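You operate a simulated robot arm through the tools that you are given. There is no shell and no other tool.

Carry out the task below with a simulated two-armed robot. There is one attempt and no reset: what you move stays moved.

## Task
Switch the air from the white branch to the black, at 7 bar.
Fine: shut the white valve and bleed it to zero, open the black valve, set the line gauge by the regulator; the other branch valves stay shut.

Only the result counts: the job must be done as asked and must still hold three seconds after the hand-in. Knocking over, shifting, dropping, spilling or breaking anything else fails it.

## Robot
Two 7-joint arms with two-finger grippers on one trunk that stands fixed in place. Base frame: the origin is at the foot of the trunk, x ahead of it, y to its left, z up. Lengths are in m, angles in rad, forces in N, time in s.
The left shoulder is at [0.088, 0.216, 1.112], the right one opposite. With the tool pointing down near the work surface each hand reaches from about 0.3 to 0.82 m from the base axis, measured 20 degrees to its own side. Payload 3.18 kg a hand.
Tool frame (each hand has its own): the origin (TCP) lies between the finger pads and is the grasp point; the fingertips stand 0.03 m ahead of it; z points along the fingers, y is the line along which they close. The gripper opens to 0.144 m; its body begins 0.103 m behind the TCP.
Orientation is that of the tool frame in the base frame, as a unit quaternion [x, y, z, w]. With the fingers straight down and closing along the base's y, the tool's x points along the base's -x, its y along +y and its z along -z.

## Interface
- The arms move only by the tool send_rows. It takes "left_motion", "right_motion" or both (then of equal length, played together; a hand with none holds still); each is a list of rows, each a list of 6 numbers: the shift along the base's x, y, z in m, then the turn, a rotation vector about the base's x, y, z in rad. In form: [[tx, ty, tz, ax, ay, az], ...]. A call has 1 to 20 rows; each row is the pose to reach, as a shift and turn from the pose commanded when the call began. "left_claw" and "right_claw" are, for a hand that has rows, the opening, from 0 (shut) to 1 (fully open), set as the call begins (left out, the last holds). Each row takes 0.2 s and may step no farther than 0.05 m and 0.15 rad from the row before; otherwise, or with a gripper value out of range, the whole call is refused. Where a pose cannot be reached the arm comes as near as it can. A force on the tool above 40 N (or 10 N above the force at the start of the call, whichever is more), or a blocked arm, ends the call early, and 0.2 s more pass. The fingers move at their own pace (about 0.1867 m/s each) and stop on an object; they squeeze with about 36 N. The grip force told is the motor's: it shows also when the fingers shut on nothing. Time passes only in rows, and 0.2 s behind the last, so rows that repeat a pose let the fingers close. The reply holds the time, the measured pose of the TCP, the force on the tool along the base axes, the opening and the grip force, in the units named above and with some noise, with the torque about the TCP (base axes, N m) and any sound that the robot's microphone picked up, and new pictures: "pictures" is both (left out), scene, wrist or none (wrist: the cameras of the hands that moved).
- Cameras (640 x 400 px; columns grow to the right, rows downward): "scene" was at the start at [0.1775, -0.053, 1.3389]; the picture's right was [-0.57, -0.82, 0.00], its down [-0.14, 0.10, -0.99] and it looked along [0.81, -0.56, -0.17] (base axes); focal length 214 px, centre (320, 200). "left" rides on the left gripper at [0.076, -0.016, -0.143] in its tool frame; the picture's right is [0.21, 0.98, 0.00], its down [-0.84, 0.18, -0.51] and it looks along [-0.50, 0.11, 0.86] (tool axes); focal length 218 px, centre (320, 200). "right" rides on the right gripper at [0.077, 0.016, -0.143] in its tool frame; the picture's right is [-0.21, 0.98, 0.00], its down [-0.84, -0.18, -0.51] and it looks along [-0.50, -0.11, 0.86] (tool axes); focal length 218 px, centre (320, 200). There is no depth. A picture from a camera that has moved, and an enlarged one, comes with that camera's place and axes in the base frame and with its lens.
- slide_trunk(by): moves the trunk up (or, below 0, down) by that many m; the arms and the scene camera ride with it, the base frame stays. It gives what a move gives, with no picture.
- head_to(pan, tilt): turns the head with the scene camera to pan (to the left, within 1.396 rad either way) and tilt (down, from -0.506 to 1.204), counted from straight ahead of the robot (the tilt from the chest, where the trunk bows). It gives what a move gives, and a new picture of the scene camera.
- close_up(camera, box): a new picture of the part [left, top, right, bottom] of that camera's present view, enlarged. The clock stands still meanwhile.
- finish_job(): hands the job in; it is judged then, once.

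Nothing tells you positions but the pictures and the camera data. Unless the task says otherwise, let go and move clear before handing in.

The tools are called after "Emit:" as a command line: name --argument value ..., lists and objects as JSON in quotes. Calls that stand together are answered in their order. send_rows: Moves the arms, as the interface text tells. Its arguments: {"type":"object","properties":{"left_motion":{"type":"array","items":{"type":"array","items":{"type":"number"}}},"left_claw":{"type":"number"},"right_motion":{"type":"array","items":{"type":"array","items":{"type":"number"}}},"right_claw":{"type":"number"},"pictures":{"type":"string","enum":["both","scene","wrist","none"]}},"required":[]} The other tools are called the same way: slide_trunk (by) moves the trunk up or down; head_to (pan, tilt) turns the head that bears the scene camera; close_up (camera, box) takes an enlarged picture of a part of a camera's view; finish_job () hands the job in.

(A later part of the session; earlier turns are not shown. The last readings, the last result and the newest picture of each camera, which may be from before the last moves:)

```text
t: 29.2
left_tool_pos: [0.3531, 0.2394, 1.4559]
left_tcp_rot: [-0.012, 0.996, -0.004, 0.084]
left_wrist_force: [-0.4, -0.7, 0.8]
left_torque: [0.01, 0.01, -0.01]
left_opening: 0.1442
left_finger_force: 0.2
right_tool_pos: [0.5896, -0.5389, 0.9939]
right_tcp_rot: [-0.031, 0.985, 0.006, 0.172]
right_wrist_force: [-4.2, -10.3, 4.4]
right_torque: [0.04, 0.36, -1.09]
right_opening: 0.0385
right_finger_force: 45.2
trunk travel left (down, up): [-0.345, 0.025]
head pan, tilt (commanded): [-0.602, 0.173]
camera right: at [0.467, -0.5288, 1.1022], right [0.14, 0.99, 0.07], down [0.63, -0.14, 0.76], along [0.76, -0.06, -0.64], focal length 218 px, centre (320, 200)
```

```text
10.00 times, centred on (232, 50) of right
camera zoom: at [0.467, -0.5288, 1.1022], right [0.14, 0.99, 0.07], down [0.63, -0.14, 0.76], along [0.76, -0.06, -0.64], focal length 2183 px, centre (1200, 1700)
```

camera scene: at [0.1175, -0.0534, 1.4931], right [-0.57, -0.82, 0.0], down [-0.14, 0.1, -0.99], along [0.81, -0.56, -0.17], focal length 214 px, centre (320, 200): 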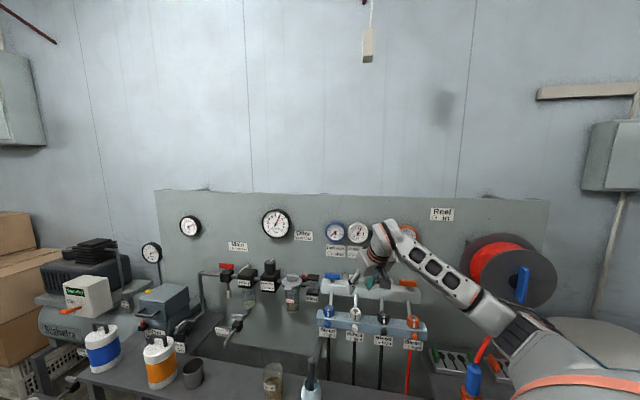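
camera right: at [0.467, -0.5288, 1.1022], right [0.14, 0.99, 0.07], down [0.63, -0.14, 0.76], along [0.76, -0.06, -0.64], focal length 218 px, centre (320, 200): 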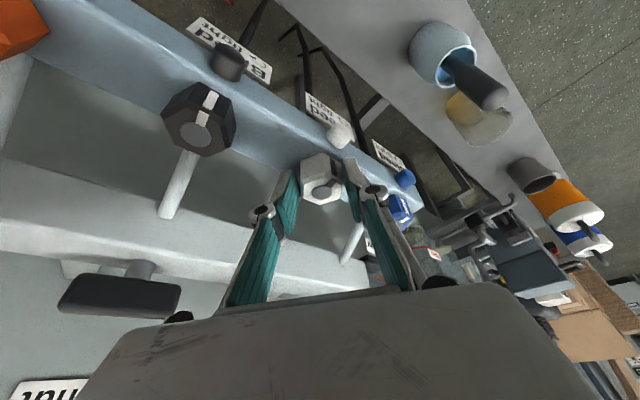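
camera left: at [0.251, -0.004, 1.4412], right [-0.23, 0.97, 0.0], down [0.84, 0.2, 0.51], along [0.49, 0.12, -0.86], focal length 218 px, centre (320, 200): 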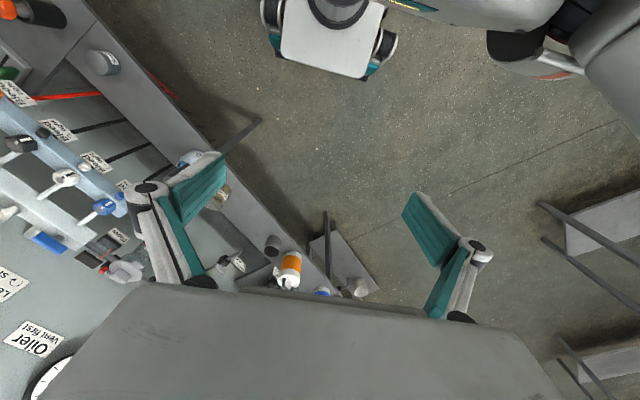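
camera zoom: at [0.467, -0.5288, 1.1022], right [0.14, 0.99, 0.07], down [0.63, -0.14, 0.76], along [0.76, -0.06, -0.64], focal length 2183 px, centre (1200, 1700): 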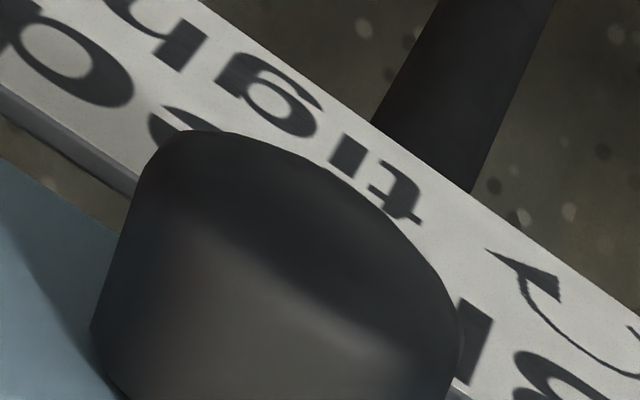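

I return the jaws to the flats and test the torque with a small turn first.

Emit:
send_rows --right_motion '[[0, 0.0008, 0, 0, 0, -0.1], [0, 0.0016, 0, 0, 0, -0.2], [0, 0.0026, 0, 0, 0, -0.33]]' --pictures "none"

Emit:
send_rows --right_motion '[[0, -0.0002, 0, 0, 0, 0.03], [0, -0.0004, 0, 0, 0, 0.06]]' --pictures "none"

Emit:
send_rows --right_motion '[[0, -0.0002, 0, 0, 0, 0.03], [0, -0.0004, 0, 0, 0, 0.06]]' --pictures "wrist"

```text
t: 30.1
left_tool_pos: [0.3547, 0.2386, 1.4554]
left_tcp_rot: [-0.012, 0.996, -0.004, 0.083]
left_wrist_force: [0.4, -0.1, 0.4]
left_torque: [0.0, 0.03, 0.02]
left_opening: 0.1438
left_finger_force: 0.0
right_tool_pos: [0.5915, -0.5353, 0.9929]
right_tcp_rot: [0.128, 0.977, -0.019, 0.169]
right_wrist_force: [1.9, -2.8, -8.0]
right_torque: [-0.44, -1.21, -0.03]
right_opening: 0.0347
right_finger_force: 45.2
trunk travel left (down, up): [-0.345, 0.025]
head pan, tilt (commanded): [-0.602, 0.173]
```

```text
t: 30.6
left_tool_pos: [0.3556, 0.2392, 1.455]
left_tcp_rot: [-0.013, 0.996, -0.004, 0.083]
left_wrist_force: [-0.4, 1.5, 0.1]
left_torque: [0.0, -0.02, 0.0]
left_opening: 0.1441
left_finger_force: 0.1
right_tool_pos: [0.5905, -0.5346, 0.9942]
right_tcp_rot: [0.102, 0.98, -0.017, 0.172]
right_wrist_force: [5.1, -3.4, -7.7]
right_torque: [0.41, -0.4, -1.41]
right_opening: 0.0348
right_finger_force: 44.6
trunk travel left (down, up): [-0.345, 0.025]
head pan, tilt (commanded): [-0.602, 0.173]
```

```text
t: 31.2
left_tool_pos: [0.3535, 0.2376, 1.4552]
left_tcp_rot: [-0.013, 0.996, -0.004, 0.083]
left_wrist_force: [0.6, 0.5, 0.2]
left_torque: [-0.02, -0.03, 0.01]
left_opening: 0.1439
left_finger_force: 0.1
right_tool_pos: [0.5895, -0.5357, 0.9937]
right_tcp_rot: [0.073, 0.982, -0.012, 0.173]
right_wrist_force: [-0.6, -7.1, -4.3]
right_torque: [0.35, 0.37, -1.54]
right_opening: 0.0359
right_finger_force: 45.1
trunk travel left (down, up): [-0.345, 0.025]
head pan, tilt (commanded): [-0.602, 0.173]
camera right: at [0.4716, -0.5013, 1.1022], right [0.34, 0.94, 0.07], down [0.59, -0.27, 0.76], along [0.74, -0.22, -0.64], focal length 218 px, centre (320, 200)
```

right: 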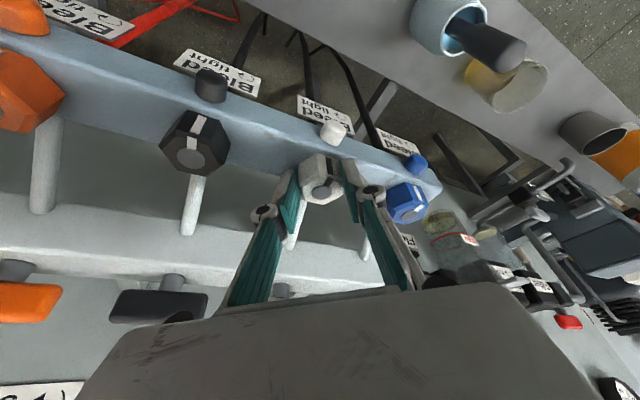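

Even 1.5 N·m counter-clockwise does not move it. I check gently the other way, to learn whether this hex is fixed.

Emit:
send_rows --right_motion '[[0, 0.0008, 0, 0, 0, -0.1], [0, 0.0014, 0, 0, 0, -0.17], [0, 0.0018, 0, 0, 0, -0.22]]' --pictures "wrist"

Emit:
close_up --camera "right" --box '[240, 120, 400, 220]'

```text
t: 31.9
left_tool_pos: [0.3539, 0.2388, 1.4551]
left_tcp_rot: [-0.012, 0.996, -0.004, 0.083]
left_wrist_force: [0.6, -1.5, 0.9]
left_torque: [0.11, -0.02, -0.01]
left_opening: 0.144
left_finger_force: 0.2
right_tool_pos: [0.5915, -0.5346, 0.9941]
right_tcp_rot: [0.137, 0.977, -0.008, 0.161]
right_wrist_force: [5.7, 11.7, 4.4]
right_torque: [-0.22, 0.9, 0.09]
right_opening: 0.0347
right_finger_force: 45.3
right hand out of reach, approached as far as the arm can: row 2, 3
trunk travel left (down, up): [-0.345, 0.025]
head pan, tilt (commanded): [-0.602, 0.173]
stopped in row 3 (right hand): the force on the tool passed its limit at 46 N (the readings are from after the stop); the commanded pose is now the measured one
camera right: at [0.4805, -0.4903, 1.1065], right [0.45, 0.89, 0.09], down [0.56, -0.36, 0.74], along [0.69, -0.29, -0.66], focal length 218 px, centre (320, 200)
```

right: 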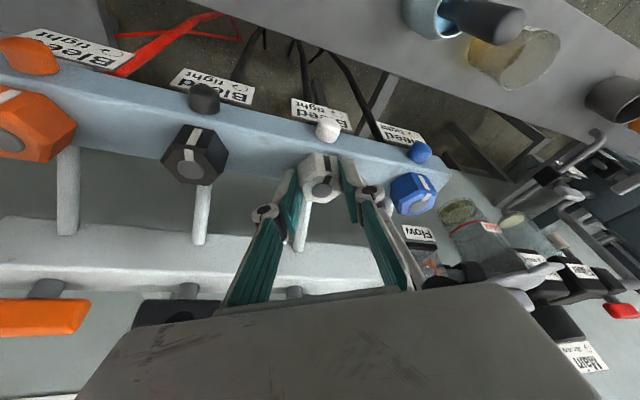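

```text
4.00 times, centred on (320, 170) of right
camera zoom: at [0.4805, -0.4903, 1.1065], right [0.45, 0.89, 0.09], down [0.56, -0.36, 0.74], along [0.69, -0.29, -0.66], focal length 873 px, centre (320, 320)
```

zoom: 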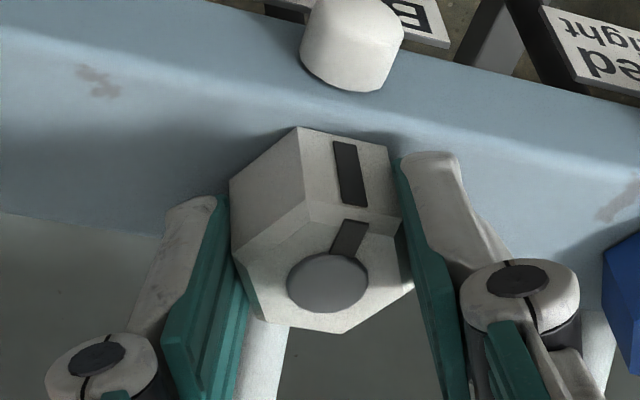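

I compare the white hex's index direction with the black one's from the same camera to see whether it has turned at all.

Emit:
close_up --camera "right" --box '[150, 110, 246, 170]'

Emit:
close_up --camera "right" --box '[272, 140, 368, 200]'

Emit:
close_up --camera "right" --box '[370, 150, 466, 210]'

```text
6.67 times, centred on (198, 140) of right
camera zoom: at [0.4805, -0.4903, 1.1065], right [0.45, 0.89, 0.09], down [0.56, -0.36, 0.74], along [0.69, -0.29, -0.66], focal length 1455 px, centre (1133, 600)
```

zoom: 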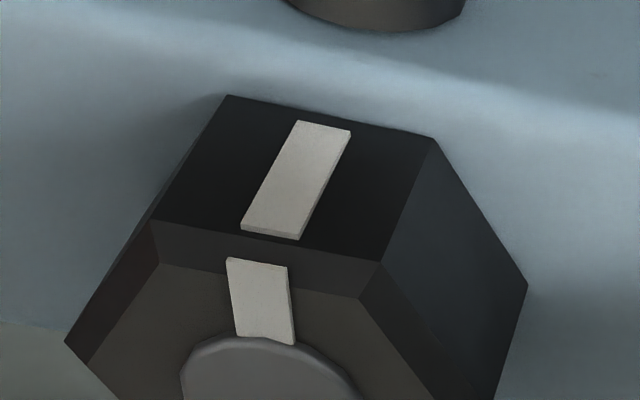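

```text
6.67 times, centred on (320, 170) of right
camera zoom: at [0.4805, -0.4903, 1.1065], right [0.45, 0.89, 0.09], down [0.56, -0.36, 0.74], along [0.69, -0.29, -0.66], focal length 1455 px, centre (320, 400)
```

zoom: 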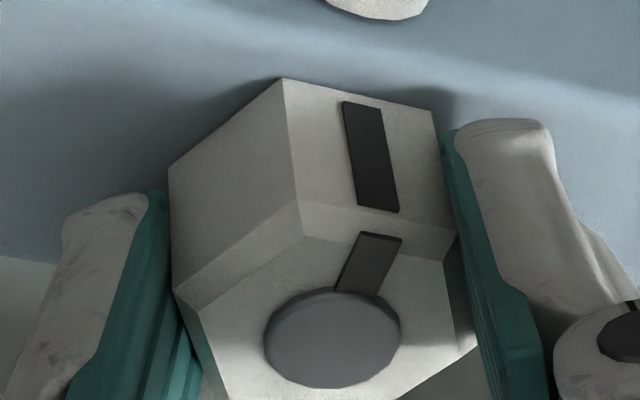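

```text
6.67 times, centred on (418, 180) of right
camera zoom: at [0.4805, -0.4903, 1.1065], right [0.45, 0.89, 0.09], down [0.56, -0.36, 0.74], along [0.69, -0.29, -0.66], focal length 1455 px, centre (-333, 333)
```

zoom: 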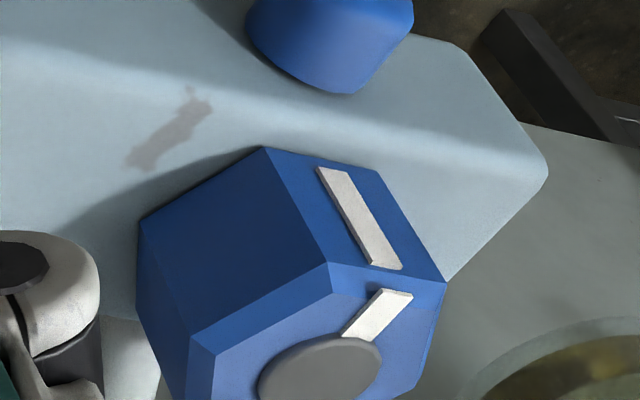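

The hex has not turned at all. I'll re-grip it across the front/back flats (yaw +45°), which gives room to turn either way, first lifting clear above it.

Emit:
send_rows --right_motion '[[0, 0, 0, 0, 0, 0], [0, 0, 0, 0, 0, 0], [0, 0, 0.02, 0, 0, 0], [0, 0, 0.045, 0, 0, 0]]' --right_claw 0.45 --pictures "none"

Emit:
send_rows --right_motion '[[0, -0.001, 0, -0.003, -0.004, 0.132], [0.0005, -0.002, 0, -0.006, -0.009, 0.265], [0.001, -0.003, 0, -0.008, -0.013, 0.397], [0.001, -0.003, 0, -0.011, -0.017, 0.53], [0.0015, -0.004, 0, -0.014, -0.021, 0.662], [0.002, -0.005, 0, -0.016, -0.026, 0.794], [0.002, -0.006, 0, -0.019, -0.03, 0.927], [0.0022, -0.0067, 0, -0.022, -0.034, 1.059]]' --right_claw 0.32 --pictures "both"

Emit:
close_up --camera "right" --box '[240, 120, 400, 220]'

```text
t: 32.9
left_tool_pos: [0.3535, 0.239, 1.4559]
left_tcp_rot: [-0.013, 0.997, -0.006, 0.082]
left_wrist_force: [0.0, -0.2, 0.0]
left_torque: [-0.02, -0.01, 0.0]
left_opening: 0.1441
left_finger_force: 0.0
right_tool_pos: [0.5916, -0.5369, 1.0393]
right_tcp_rot: [0.139, 0.977, -0.011, 0.16]
right_wrist_force: [0.4, -0.1, -0.2]
right_torque: [0.05, 0.01, -0.01]
right_opening: 0.0649
right_finger_force: 0.0
trunk travel left (down, up): [-0.345, 0.025]
head pan, tilt (commanded): [-0.602, 0.173]
```

```text
t: 34.7
left_tool_pos: [0.3551, 0.2388, 1.4548]
left_tcp_rot: [-0.013, 0.996, -0.004, 0.083]
left_wrist_force: [0.1, 0.2, -0.2]
left_torque: [0.01, 0.03, 0.01]
left_opening: 0.1437
left_finger_force: 0.1
right_tool_pos: [0.5931, -0.5444, 1.0377]
right_tcp_rot: [-0.376, 0.91, 0.064, 0.162]
right_wrist_force: [-1.3, 0.0, 0.1]
right_torque: [0.01, 0.01, 0.0]
right_opening: 0.0461
right_finger_force: 0.0
trunk travel left (down, up): [-0.345, 0.025]
head pan, tilt (commanded): [-0.602, 0.173]
camera scene: at [0.1174, -0.053, 1.4931], right [-0.57, -0.82, 0.0], down [-0.14, 0.1, -0.99], along [0.81, -0.56, -0.17], focal length 214 px, centre (320, 200)
camera right: at [0.4945, -0.6167, 1.1468], right [-0.55, 0.83, 0.06], down [0.56, 0.31, 0.76], along [0.62, 0.46, -0.64], focal length 218 px, centre (320, 200)
```

scene: 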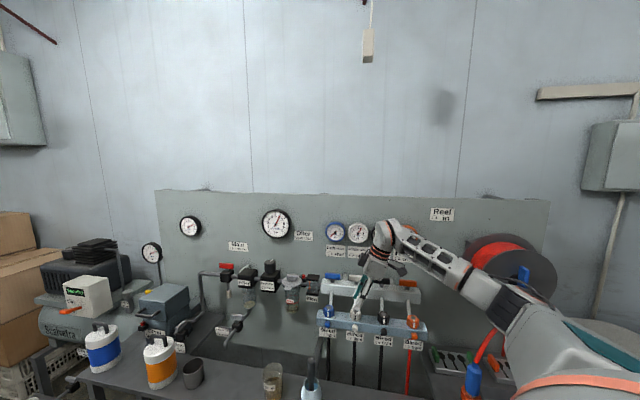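
right: 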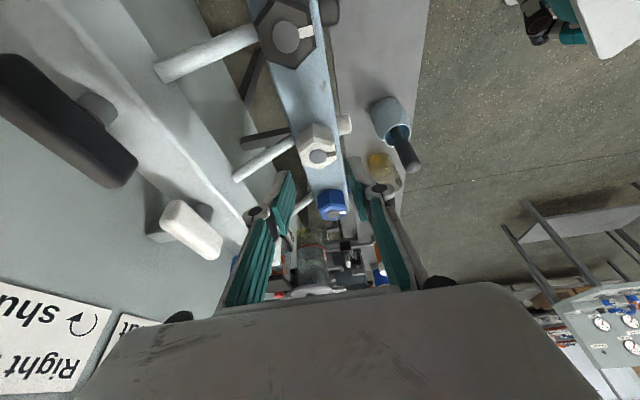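

```text
4.00 times, centred on (320, 170) of right
camera zoom: at [0.4945, -0.6167, 1.1468], right [-0.55, 0.83, 0.06], down [0.56, 0.31, 0.76], along [0.62, 0.46, -0.64], focal length 873 px, centre (320, 320)
```

zoom: 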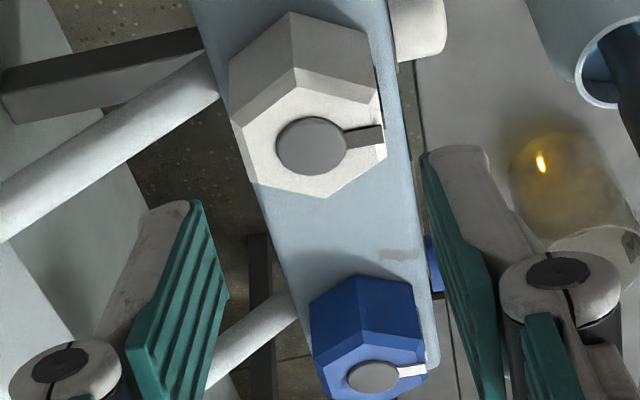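

This view shows the pipe enters the block's back side, leaving room for a finger behind the hex. I lower over the hex with fingers front and back.

Emit:
send_rows --right_motion '[[0.0003, 0.0015, -0.02, 0, 0, 0], [0.0006, 0.003, -0.04, 0, 0, 0]]' --pictures "wrist"

Emit:
close_up --camera "right" --box '[240, 100, 400, 200]'

```text
t: 35.3
left_tool_pos: [0.354, 0.2387, 1.455]
left_tcp_rot: [-0.013, 0.996, -0.005, 0.083]
left_wrist_force: [-0.8, -0.1, -0.7]
left_torque: [0.02, 0.0, -0.02]
left_opening: 0.1442
left_finger_force: 0.1
right_tool_pos: [0.5943, -0.5419, 0.9982]
right_tcp_rot: [-0.376, 0.911, 0.064, 0.16]
right_wrist_force: [0.0, 0.1, -0.8]
right_torque: [0.01, 0.0, -0.02]
right_opening: 0.0462
right_finger_force: 0.1
trunk travel left (down, up): [-0.345, 0.025]
head pan, tilt (commanded): [-0.602, 0.173]
camera right: at [0.4948, -0.6137, 1.1067], right [-0.55, 0.83, 0.07], down [0.56, 0.31, 0.76], along [0.62, 0.46, -0.64], focal length 218 px, centre (320, 200)
```

right: 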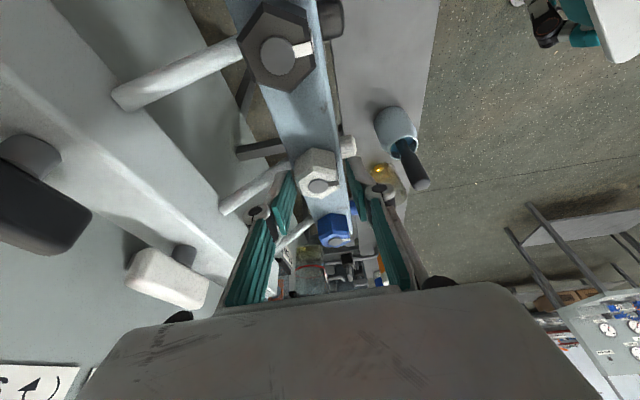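

```text
4.00 times, centred on (320, 150) of right
camera zoom: at [0.4948, -0.6137, 1.1067], right [-0.55, 0.83, 0.07], down [0.56, 0.31, 0.76], along [0.62, 0.46, -0.64], focal length 873 px, centre (320, 400)
```

zoom: 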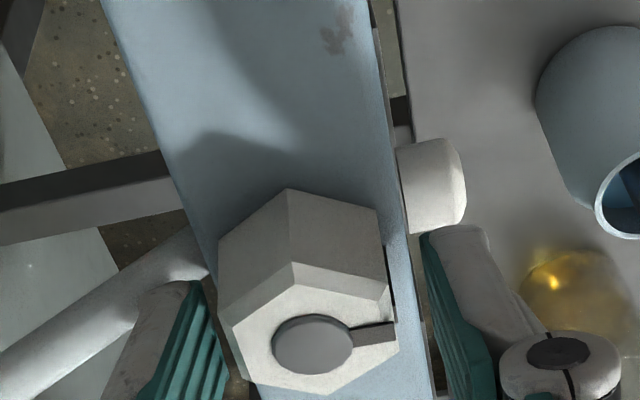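

Fingers are in front of and behind the hex. I close and test a small counter-clockwise turn.

Emit:
send_rows --right_motion '[[0, 0, 0, 0, 0, 0], [0, 0, 0, 0, 0, 0], [0, 0, 0, 0, 0, 0]]' --right_claw 0 --pictures "none"

Emit:
send_rows --right_motion '[[0, 0, 0, 0, 0, 0.04], [0, 0, 0, 0, 0, 0.08]]' --pictures "none"

Emit:
send_rows --right_motion '[[0, 0, 0, 0, 0, -0.08], [0, 0, 0, 0, 0, -0.16]]' --pictures "wrist"

Emit:
close_up --camera "right" --box '[240, 100, 400, 200]'

```text
t: 36.1
left_tool_pos: [0.3557, 0.2386, 1.4555]
left_tcp_rot: [-0.012, 0.996, -0.004, 0.083]
left_wrist_force: [-0.1, 0.2, 0.1]
left_torque: [0.01, 0.01, 0.01]
left_opening: 0.144
left_finger_force: 0.0
right_tool_pos: [0.5956, -0.5426, 0.9985]
right_tcp_rot: [-0.375, 0.911, 0.062, 0.161]
right_wrist_force: [9.3, -8.5, 3.8]
right_torque: [-0.26, -0.19, -0.07]
right_opening: 0.0343
right_finger_force: 45.0
trunk travel left (down, up): [-0.345, 0.025]
head pan, tilt (commanded): [-0.602, 0.173]
```

```text
t: 36.7
left_tool_pos: [0.355, 0.2369, 1.4547]
left_tcp_rot: [-0.013, 0.996, -0.004, 0.083]
left_wrist_force: [0.3, 0.1, 0.0]
left_torque: [0.02, -0.01, 0.0]
left_opening: 0.1438
left_finger_force: 0.1
right_tool_pos: [0.595, -0.5435, 0.998]
right_tcp_rot: [-0.41, 0.896, 0.068, 0.158]
right_wrist_force: [11.8, -13.7, 2.2]
right_torque: [0.15, -0.14, -1.55]
right_opening: 0.0352
right_finger_force: 45.5
trunk travel left (down, up): [-0.345, 0.025]
head pan, tilt (commanded): [-0.602, 0.173]
```

```text
t: 37.3
left_tool_pos: [0.3552, 0.237, 1.4552]
left_tcp_rot: [-0.013, 0.996, -0.005, 0.083]
left_wrist_force: [0.4, -0.6, 0.4]
left_torque: [0.03, -0.01, 0.03]
left_opening: 0.144
left_finger_force: 0.1
right_tool_pos: [0.5938, -0.5424, 0.9982]
right_tcp_rot: [-0.338, 0.925, 0.056, 0.164]
right_wrist_force: [9.0, -14.0, 5.8]
right_torque: [-0.89, -0.41, -0.12]
right_opening: 0.0345
right_finger_force: 44.8
trunk travel left (down, up): [-0.345, 0.025]
head pan, tilt (commanded): [-0.602, 0.173]
camera right: at [0.4899, -0.6063, 1.1069], right [-0.48, 0.88, 0.06], down [0.59, 0.27, 0.77], along [0.65, 0.4, -0.64], focal length 218 px, centre (320, 200)
```

right: 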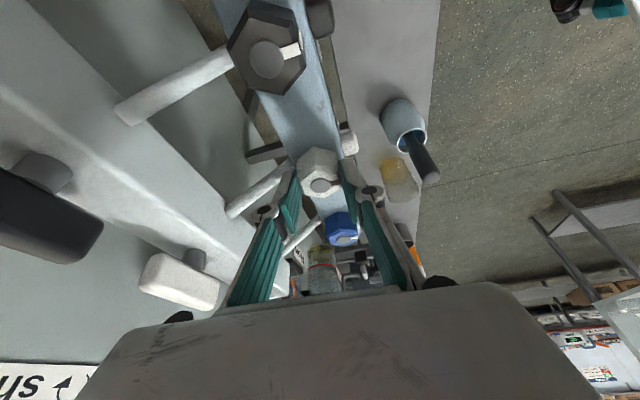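

```text
4.00 times, centred on (320, 150) of right
camera zoom: at [0.4899, -0.6063, 1.1069], right [-0.48, 0.88, 0.06], down [0.59, 0.27, 0.77], along [0.65, 0.4, -0.64], focal length 873 px, centre (320, 400)
```

zoom: 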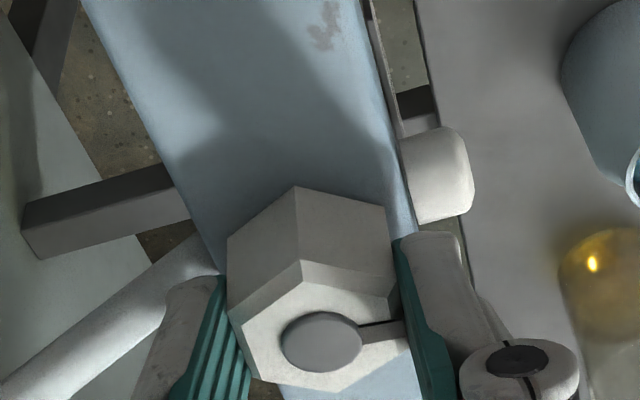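

Counter-clockwise it resists at 1.5 N·m, but clockwise the torque stays near zero. I turn a little more clockwise to see if the hex follows.

Emit:
send_rows --right_motion '[[0.0003, 0.0003, 0, 0, 0, -0.1], [0.0006, 0.0006, 0, 0, 0, -0.2]]' --pictures "wrist"

Emit:
close_up --camera "right" --box '[240, 100, 400, 200]'

Emit:
close_up --camera "scene" --box '[310, 210, 410, 272]'

Emit:
close_up --camera "scene" --box '[310, 290, 410, 352]'

```text
t: 37.9
left_tool_pos: [0.3534, 0.2376, 1.4555]
left_tcp_rot: [-0.012, 0.996, -0.003, 0.083]
left_wrist_force: [-0.4, 0.6, 0.1]
left_torque: [0.03, -0.01, 0.0]
left_opening: 0.144
left_finger_force: 0.0
right_tool_pos: [0.5942, -0.5413, 0.9983]
right_tcp_rot: [-0.244, 0.954, 0.04, 0.167]
right_wrist_force: [2.1, -9.4, 6.5]
right_torque: [-0.32, -0.75, -0.07]
right_opening: 0.0344
right_finger_force: 44.8
trunk travel left (down, up): [-0.345, 0.025]
head pan, tilt (commanded): [-0.602, 0.173]
camera right: at [0.4785, -0.5835, 1.1069], right [-0.3, 0.95, 0.07], down [0.63, 0.14, 0.76], along [0.72, 0.27, -0.64], focal length 218 px, centre (320, 200)
```

right: 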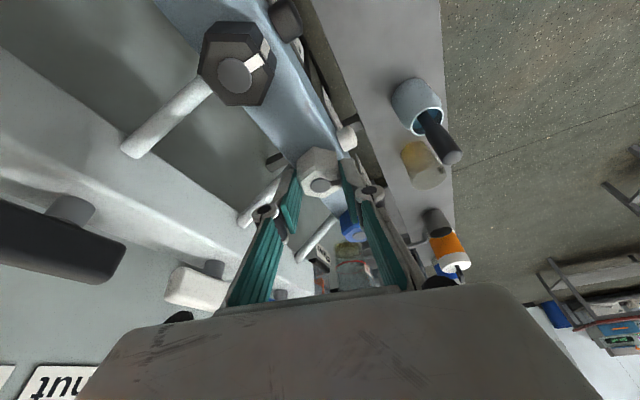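

```text
4.00 times, centred on (320, 150) of right
camera zoom: at [0.4785, -0.5835, 1.1069], right [-0.3, 0.95, 0.07], down [0.63, 0.14, 0.76], along [0.72, 0.27, -0.64], focal length 873 px, centre (320, 400)
```

zoom: 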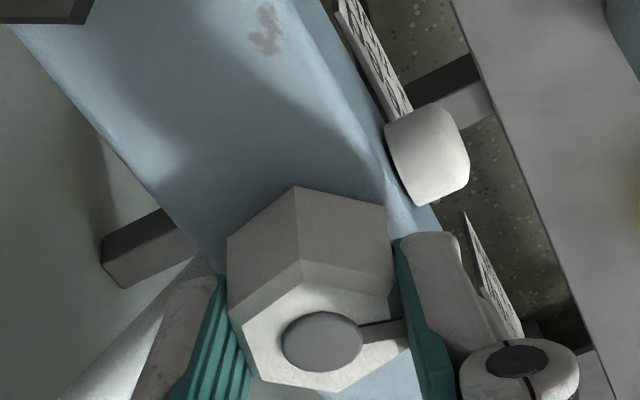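

```text
6.40 times, centred on (360, 241) of scene
camera zoom: at [0.1168, -0.0535, 1.4932], right [-0.57, -0.82, 0.0], down [-0.14, 0.1, -0.99], along [0.81, -0.56, -0.17], focal length 1373 px, centre (64, -62)
```

zoom: 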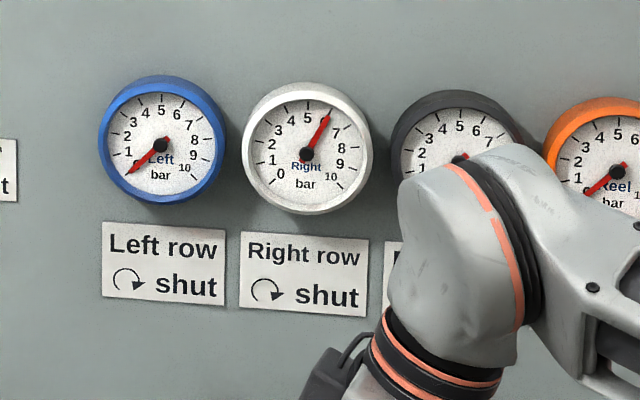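

```text
6.40 times, centred on (360, 321) of scene
camera zoom: at [0.1168, -0.0535, 1.4932], right [-0.57, -0.82, 0.0], down [-0.14, 0.1, -0.99], along [0.81, -0.56, -0.17], focal length 1373 px, centre (64, -574)
```

zoom: 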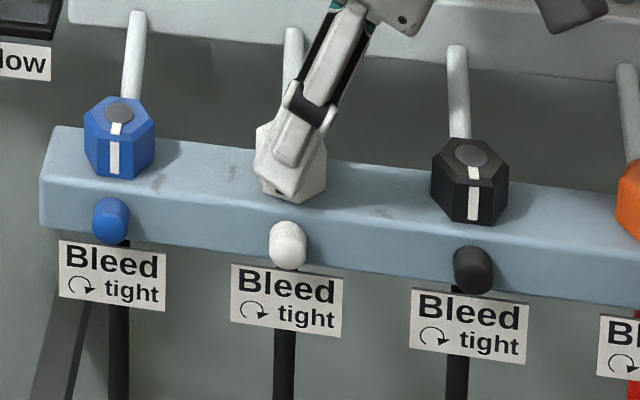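

The hex did follow clockwise (its index now moves with the jaws), though the gauge still reads 6. I continue clockwise a bit and watch the gauge and sound.

Emit:
send_rows --right_motion '[[0.0002, 0.0005, 0, 0, 0, -0.1], [0.0004, 0.001, 0, 0, 0, -0.2], [0.0005, 0.0015, 0, 0, 0, -0.3], [0.0006, 0.002, 0, 0, 0, -0.4]]' --pictures "wrist"

Emit:
close_up --camera "right" --box '[240, 100, 400, 200]'

Emit:
close_up --camera "scene" --box '[310, 210, 410, 272]'

```text
t: 38.9
left_tool_pos: [0.3529, 0.2393, 1.455]
left_tcp_rot: [-0.013, 0.996, -0.005, 0.083]
left_wrist_force: [0.4, 0.0, 0.0]
left_torque: [0.0, -0.05, -0.03]
left_opening: 0.1441
left_finger_force: 0.1
right_tool_pos: [0.5925, -0.538, 0.9975]
right_tcp_rot: [-0.049, 0.984, 0.006, 0.171]
right_wrist_force: [-10.9, 0.2, 3.6]
right_torque: [-0.13, -0.25, 0.01]
right_opening: 0.0342
right_finger_force: 45.0
trunk travel left (down, up): [-0.345, 0.025]
head pan, tilt (commanded): [-0.602, 0.173]
camera right: at [0.4704, -0.5326, 1.1073], right [0.1, 0.99, 0.07], down [0.64, -0.12, 0.76], along [0.76, -0.03, -0.64], focal length 218 px, centre (320, 200)
```

right: 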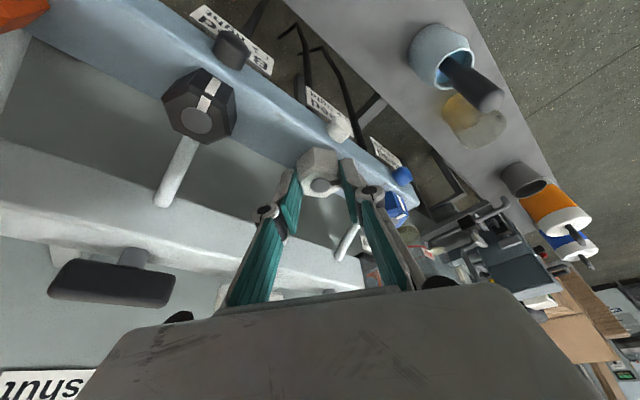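

```text
4.00 times, centred on (320, 150) of right
camera zoom: at [0.4704, -0.5326, 1.1073], right [0.1, 0.99, 0.07], down [0.64, -0.12, 0.76], along [0.76, -0.03, -0.64], focal length 873 px, centre (320, 400)
```

zoom: 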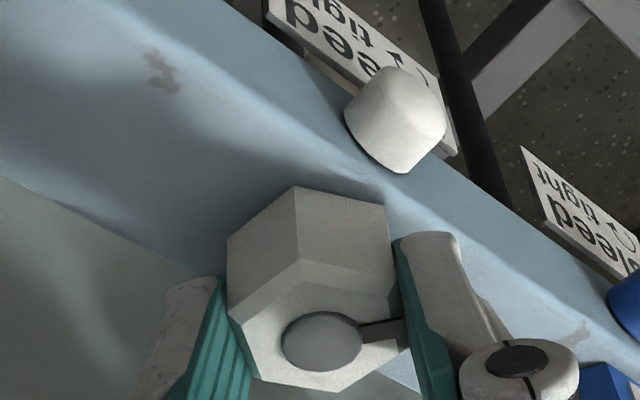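

```text
6.40 times, centred on (360, 241) of scene
camera zoom: at [0.1154, -0.0526, 1.4933], right [-0.57, -0.82, 0.0], down [-0.14, 0.1, -0.99], along [0.81, -0.56, -0.17], focal length 1373 px, centre (64, -62)
```

zoom: 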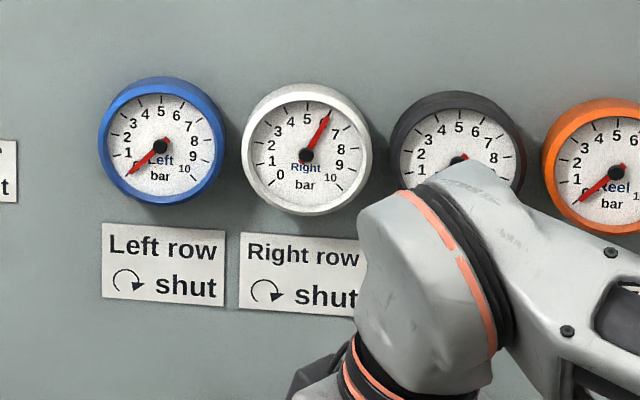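

The hex has turned about 40° clockwise with nearly no resistance, yet no hiss and the gauge stays at 6. Let me check the flow meter and the line gauge for any sign of change.

Emit:
close_up --camera "scene" --box '[280, 260, 344, 300]'

Emit:
close_up --camera "scene" --box '[250, 200, 330, 250]'

Emit:
close_up --camera "scene" --box '[335, 295, 383, 325]'

```text
10.00 times, centred on (312, 280) of scene
camera zoom: at [0.1154, -0.0526, 1.4933], right [-0.57, -0.82, 0.0], down [-0.14, 0.1, -0.99], along [0.81, -0.56, -0.17], focal length 2145 px, centre (400, -600)
```

zoom: 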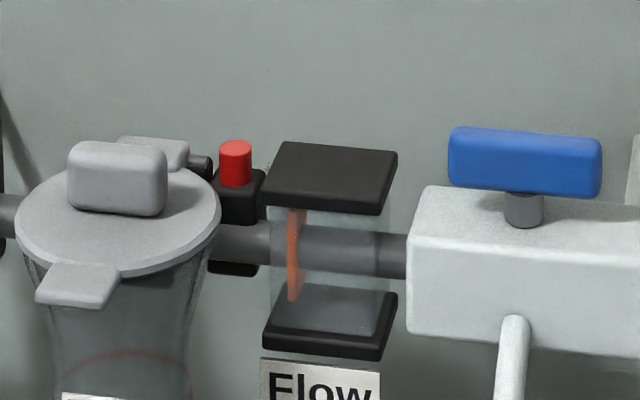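

```text
8.00 times, centred on (290, 225) of scene
camera zoom: at [0.1154, -0.0526, 1.4933], right [-0.57, -0.82, 0.0], down [-0.14, 0.1, -0.99], along [0.81, -0.56, -0.17], focal length 1716 px, centre (560, 0)
```

zoom: 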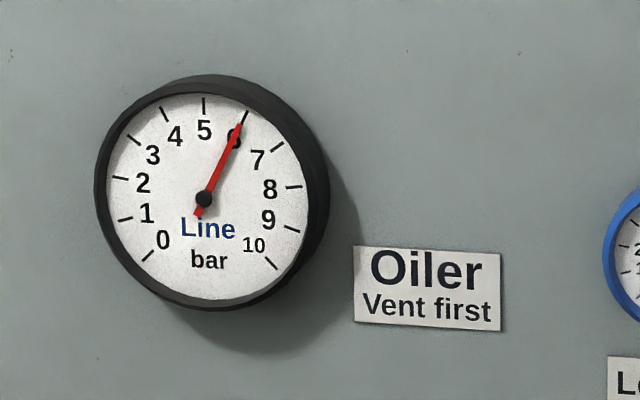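

```text
13.33 times, centred on (359, 310) of scene
camera zoom: at [0.1154, -0.0526, 1.4933], right [-0.57, -0.82, 0.0], down [-0.14, 0.1, -0.99], along [0.81, -0.56, -0.17], focal length 2860 px, centre (-200, -1267)
```

zoom: 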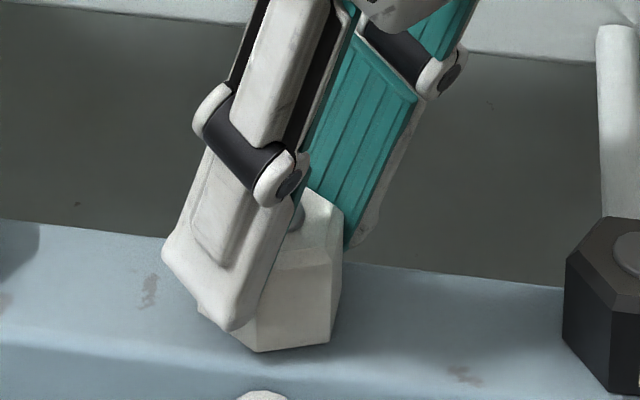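

No leak and no flow. I turn it back counter-clockwise a little to see whether it moves freely in this range or only one way.

Emit:
send_rows --right_motion '[[0, -0.0007, 0, 0, 0, 0.1], [0, -0.0014, 0, 0, 0, 0.2]]' --pictures "none"

Emit:
close_up --camera "right" --box '[240, 100, 400, 200]'

```text
t: 39.5
left_tool_pos: [0.3533, 0.2399, 1.4545]
left_tcp_rot: [-0.012, 0.996, -0.006, 0.085]
left_wrist_force: [-0.1, -0.2, 0.2]
left_torque: [-0.01, 0.01, -0.03]
left_opening: 0.1441
left_finger_force: 0.0
right_tool_pos: [0.593, -0.5401, 0.9983]
right_tcp_rot: [-0.149, 0.974, 0.024, 0.17]
right_wrist_force: [-12.8, 1.5, 3.6]
right_torque: [0.06, 1.47, 0.05]
right_opening: 0.034
right_finger_force: 45.2
trunk travel left (down, up): [-0.345, 0.025]
head pan, tilt (commanded): [-0.602, 0.173]
```

```text
4.00 times, centred on (320, 150) of right
camera zoom: at [0.4722, -0.5588, 1.1071], right [-0.1, 0.99, 0.07], down [0.65, 0.02, 0.76], along [0.76, 0.12, -0.64], focal length 873 px, centre (320, 400)
```

zoom: 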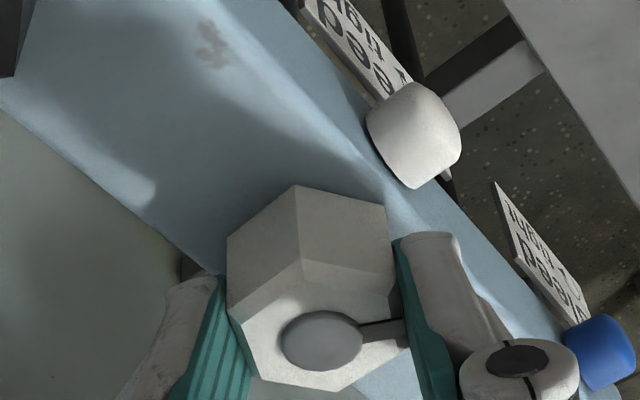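

It moves freely in this range, with a stop at the original position. I turn it further clockwise to see whether the bleed opens at a larger angle.

Emit:
send_rows --right_motion '[[0, 0.0008, 0, 0, 0, -0.11], [0, 0.0017, 0, 0, 0, -0.22], [0, 0.0026, 0, 0, 0, -0.33], [0, 0.0034, 0, 0, 0, -0.44], [0.0003, 0.0042, 0, 0, 0, -0.54]]' --pictures "none"

Emit:
close_up --camera "scene" --box '[310, 210, 410, 272]'

Emit:
close_up --camera "right" --box '[240, 100, 400, 200]'

```text
t: 40.7
left_tool_pos: [0.3528, 0.239, 1.4556]
left_tcp_rot: [-0.013, 0.996, -0.005, 0.084]
left_wrist_force: [-0.2, 0.1, -0.7]
left_torque: [0.01, -0.01, 0.0]
left_opening: 0.1441
left_finger_force: 0.0
right_tool_pos: [0.594, -0.5353, 0.9988]
right_tcp_rot: [0.12, 0.978, -0.023, 0.17]
right_wrist_force: [-17.4, 4.6, -4.2]
right_torque: [0.19, 0.79, 0.01]
right_opening: 0.0344
right_finger_force: 44.9
trunk travel left (down, up): [-0.345, 0.025]
head pan, tilt (commanded): [-0.602, 0.173]
```

```text
6.40 times, centred on (360, 241) of scene
camera zoom: at [0.1154, -0.0528, 1.4933], right [-0.57, -0.82, 0.0], down [-0.14, 0.1, -0.99], along [0.81, -0.56, -0.17], focal length 1373 px, centre (64, -62)
```

zoom: 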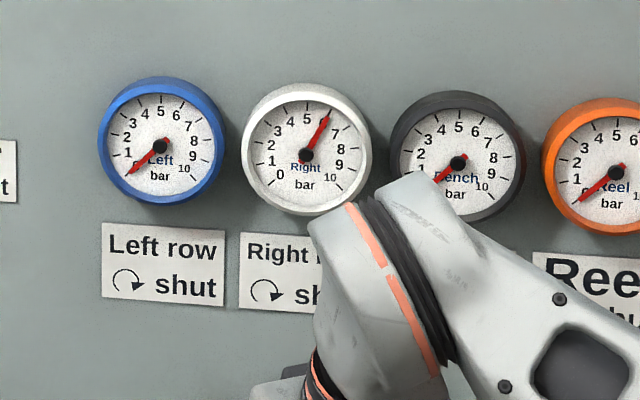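

```text
4.00 times, centred on (320, 150) of right
camera zoom: at [0.4795, -0.4899, 1.1072], right [0.43, 0.9, 0.07], down [0.56, -0.32, 0.76], along [0.71, -0.29, -0.64], focal length 873 px, centre (320, 400)
```

zoom: 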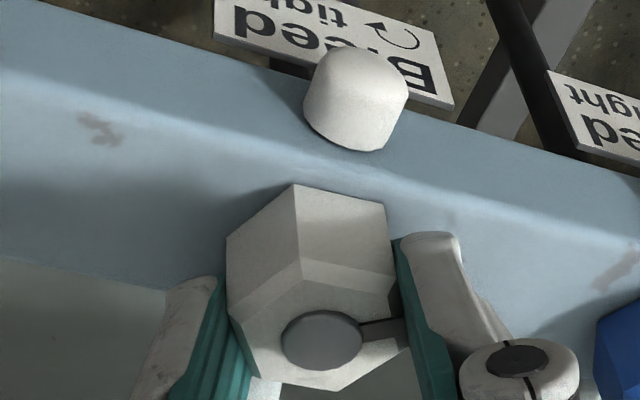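

Turned 60° clockwise and the gauge is still 6. The knob is nearly free-moving, so I re-grip at +45° and continue to see where it leads.

Emit:
send_rows --right_motion '[[0, 0, 0, 0, 0, 0], [0, 0, 0.02, 0, 0, 0], [0, 0, 0.045, 0, 0, 0], [0, -0.001, 0.045, 0, 0, 0.13], [0, -0.002, 0.045, 0, 0, 0.26], [0, -0.003, 0.045, 0, 0, 0.39], [0, -0.004, 0.045, 0, 0, 0.52], [0, -0.005, 0.045, 0, 0, 0.65], [0, -0.006, 0.045, 0, 0, 0.78], [0, -0.006, 0.045, 0, 0, 0.91], [0.0003, -0.0066, 0.045, 0, 0, 1.027], [0.0003, -0.0066, 0.02, 0, 0, 1.027], [0.0003, -0.0066, 0, 0, 0, 1.027]]' --right_claw 0.33 --pictures "wrist"

Emit:
close_up --camera "right" --box '[240, 100, 400, 200]'

```text
t: 43.5
left_tool_pos: [0.3554, 0.2389, 1.4553]
left_tcp_rot: [-0.013, 0.997, -0.004, 0.082]
left_wrist_force: [0.0, -0.6, 0.5]
left_torque: [0.02, 0.0, 0.02]
left_opening: 0.1441
left_finger_force: 0.1
right_tool_pos: [0.5968, -0.5426, 0.9989]
right_tcp_rot: [-0.378, 0.909, 0.064, 0.161]
right_wrist_force: [-1.4, -0.7, 0.4]
right_torque: [-0.01, 0.01, -0.01]
right_opening: 0.0475
right_finger_force: 0.0
trunk travel left (down, up): [-0.345, 0.025]
head pan, tilt (commanded): [-0.602, 0.173]
camera right: at [0.4977, -0.6154, 1.1078], right [-0.56, 0.83, 0.06], down [0.56, 0.32, 0.76], along [0.61, 0.46, -0.64], focal length 218 px, centre (320, 200)
```

right: 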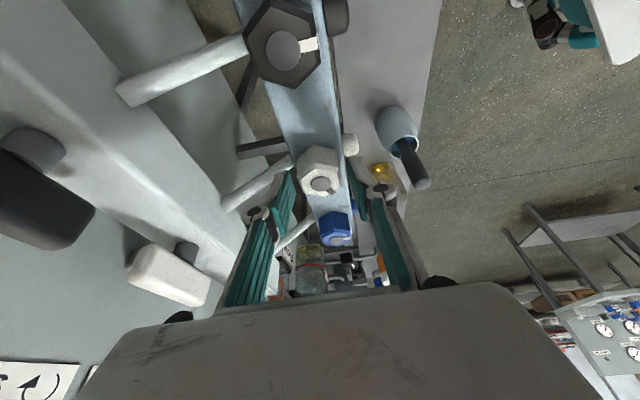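

```text
4.00 times, centred on (320, 150) of right
camera zoom: at [0.4977, -0.6154, 1.1078], right [-0.56, 0.83, 0.06], down [0.56, 0.32, 0.76], along [0.61, 0.46, -0.64], focal length 873 px, centre (320, 400)
```

zoom: 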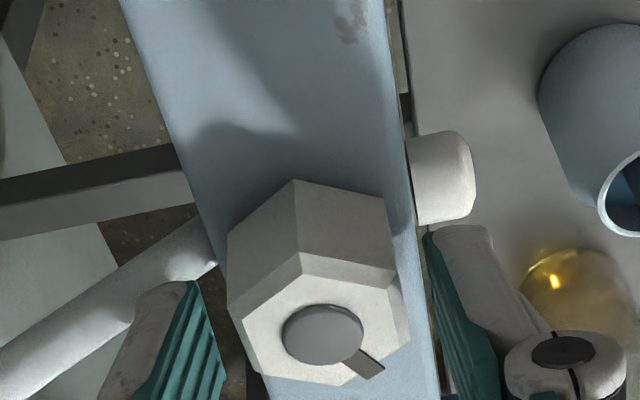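

The index now clearly points 60° away, so the knob did turn. I grip again and turn another 60° clockwise, checking the gauge.

Emit:
send_rows --right_motion '[[0, 0, 0, 0, 0, 0], [0, 0, 0, 0, 0, 0], [0, 0, 0, 0, 0, 0], [0.0, 0.0008, 0, 0, 0, -0.13], [0.0, 0.0016, 0, 0, 0, -0.26], [0.0, 0.0024, 0, 0, 0, -0.39], [0, 0.0032, 0, 0, 0, -0.52], [0, 0.004, 0, 0, 0, -0.65], [0, 0.005, 0, 0, 0, -0.78], [-0.0005, 0.006, 0, 0, 0, -0.91], [-0.001, 0.007, 0, 0, 0, -1.02]]' --right_claw 0 --pictures "none"

Emit:
close_up --camera "scene" --box '[310, 210, 410, 272]'

Emit:
close_up --camera "right" --box '[240, 100, 400, 200]'

```text
t: 45.9
left_tool_pos: [0.355, 0.2385, 1.4542]
left_tcp_rot: [-0.013, 0.997, -0.004, 0.082]
left_wrist_force: [0.9, 0.0, 0.0]
left_torque: [-0.03, -0.02, 0.0]
left_opening: 0.1439
left_finger_force: 0.1
right_tool_pos: [0.595, -0.5359, 0.9986]
right_tcp_rot: [0.117, 0.978, -0.024, 0.171]
right_wrist_force: [1.9, -0.1, 0.9]
right_torque: [0.25, 0.11, 0.07]
right_opening: 0.0376
right_finger_force: 44.5
trunk travel left (down, up): [-0.345, 0.025]
head pan, tilt (commanded): [-0.602, 0.173]
```

```text
6.40 times, centred on (360, 241) of scene
camera zoom: at [0.1175, -0.0531, 1.4931], right [-0.57, -0.82, 0.0], down [-0.14, 0.1, -0.99], along [0.81, -0.56, -0.17], focal length 1373 px, centre (64, -62)
```

zoom: 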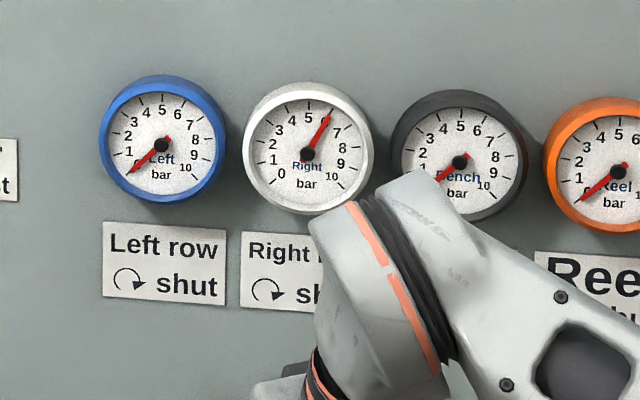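

```text
4.00 times, centred on (320, 150) of right
camera zoom: at [0.4805, -0.4906, 1.1072], right [0.42, 0.91, 0.06], down [0.56, -0.32, 0.77], along [0.71, -0.28, -0.64], focal length 873 px, centre (320, 400)
```

zoom: 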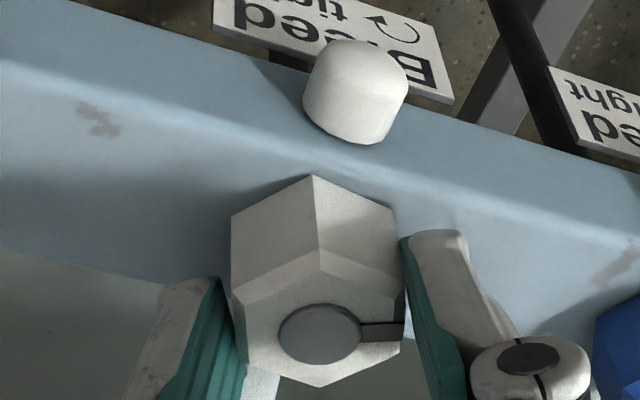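

The jaws slipped over a corner: the knob stopped at about 70° clockwise (its other stop). I wait a second here and check the gauge again.

Emit:
send_rows --right_motion '[[0, 0, 0, 0, 0, 0], [0, 0, 0, 0, 0, 0], [0, 0, 0, 0, 0, 0], [0, 0, 0, 0, 0, 0], [0, 0, 0, 0, 0, 0]]' --pictures "none"

Emit:
close_up --camera "scene" --box '[340, 215, 380, 240]'

Emit:
close_up --camera "right" --box '[280, 90, 376, 150]'

```text
t: 47.1
left_tool_pos: [0.3544, 0.2384, 1.4552]
left_tcp_rot: [-0.013, 0.996, -0.004, 0.083]
left_wrist_force: [-0.2, 0.1, -0.2]
left_torque: [0.02, -0.01, 0.0]
left_opening: 0.1439
left_finger_force: 0.0
right_tool_pos: [0.5953, -0.5349, 0.9993]
right_tcp_rot: [0.115, 0.978, -0.024, 0.171]
right_wrist_force: [1.5, -3.8, 0.8]
right_torque: [-0.01, -0.17, -0.01]
right_opening: 0.0372
right_finger_force: 45.1
trunk travel left (down, up): [-0.345, 0.025]
head pan, tilt (commanded): [-0.602, 0.173]
```

```text
16.00 times, centred on (360, 228) of scene
camera zoom: at [0.1174, -0.0535, 1.4931], right [-0.57, -0.82, 0.0], down [-0.14, 0.1, -0.99], along [0.81, -0.56, -0.17], focal length 3432 px, centre (-320, -240)
```

zoom: 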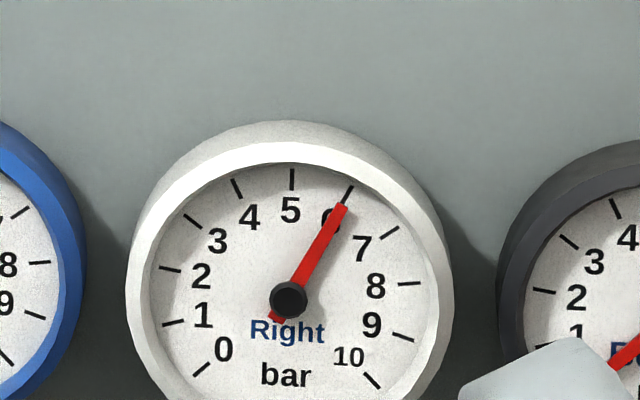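

```text
6.67 times, centred on (328, 120) of right
camera zoom: at [0.4803, -0.491, 1.1073], right [0.42, 0.91, 0.06], down [0.56, -0.31, 0.76], along [0.71, -0.28, -0.64], focal length 1455 px, centre (267, 733)
```

zoom: 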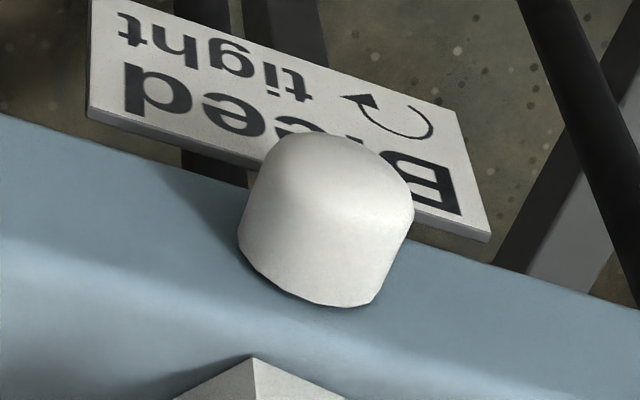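

Emit:
close_up --camera "scene" --box '[296, 268, 344, 298]'

Emit:
close_up --camera "scene" --box '[310, 258, 374, 298]'

Emit:
close_up --camera "scene" --box '[200, 300, 360, 400]'

```text
13.33 times, centred on (320, 283) of scene
camera zoom: at [0.1174, -0.0535, 1.4931], right [-0.57, -0.82, 0.0], down [-0.14, 0.1, -0.99], along [0.81, -0.56, -0.17], focal length 2860 px, centre (320, -907)
```

zoom: 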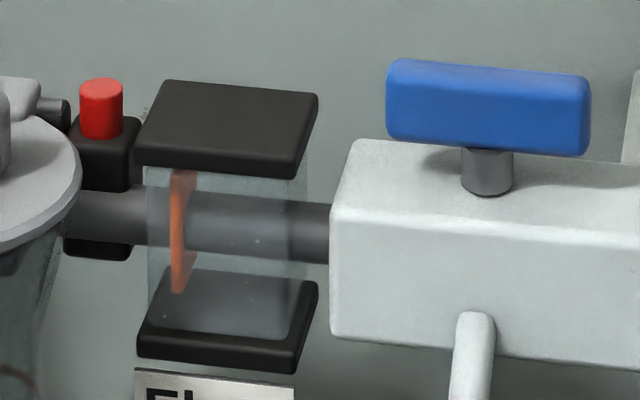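

```text
10.00 times, centred on (342, 278) of scene
camera zoom: at [0.1174, -0.0535, 1.4931], right [-0.57, -0.82, 0.0], down [-0.14, 0.1, -0.99], along [0.81, -0.56, -0.17], focal length 2145 px, centre (100, -580)
```

zoom: 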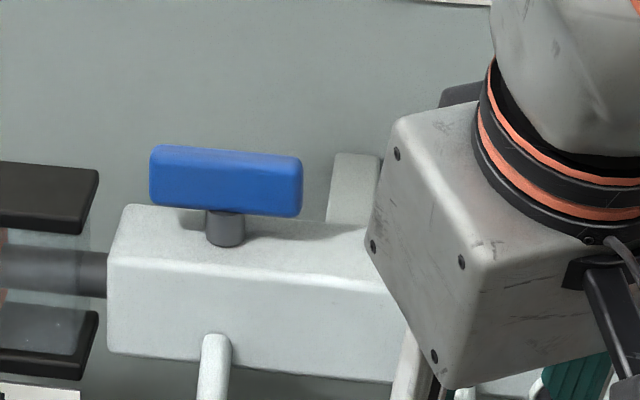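

```text
4.00 times, centred on (280, 350) of scene
camera zoom: at [0.1174, -0.0535, 1.4931], right [-0.57, -0.82, 0.0], down [-0.14, 0.1, -0.99], along [0.81, -0.56, -0.17], focal length 858 px, centre (480, -400)
```

zoom: 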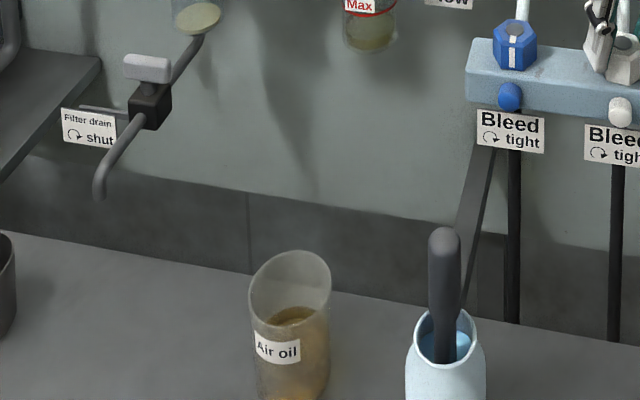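

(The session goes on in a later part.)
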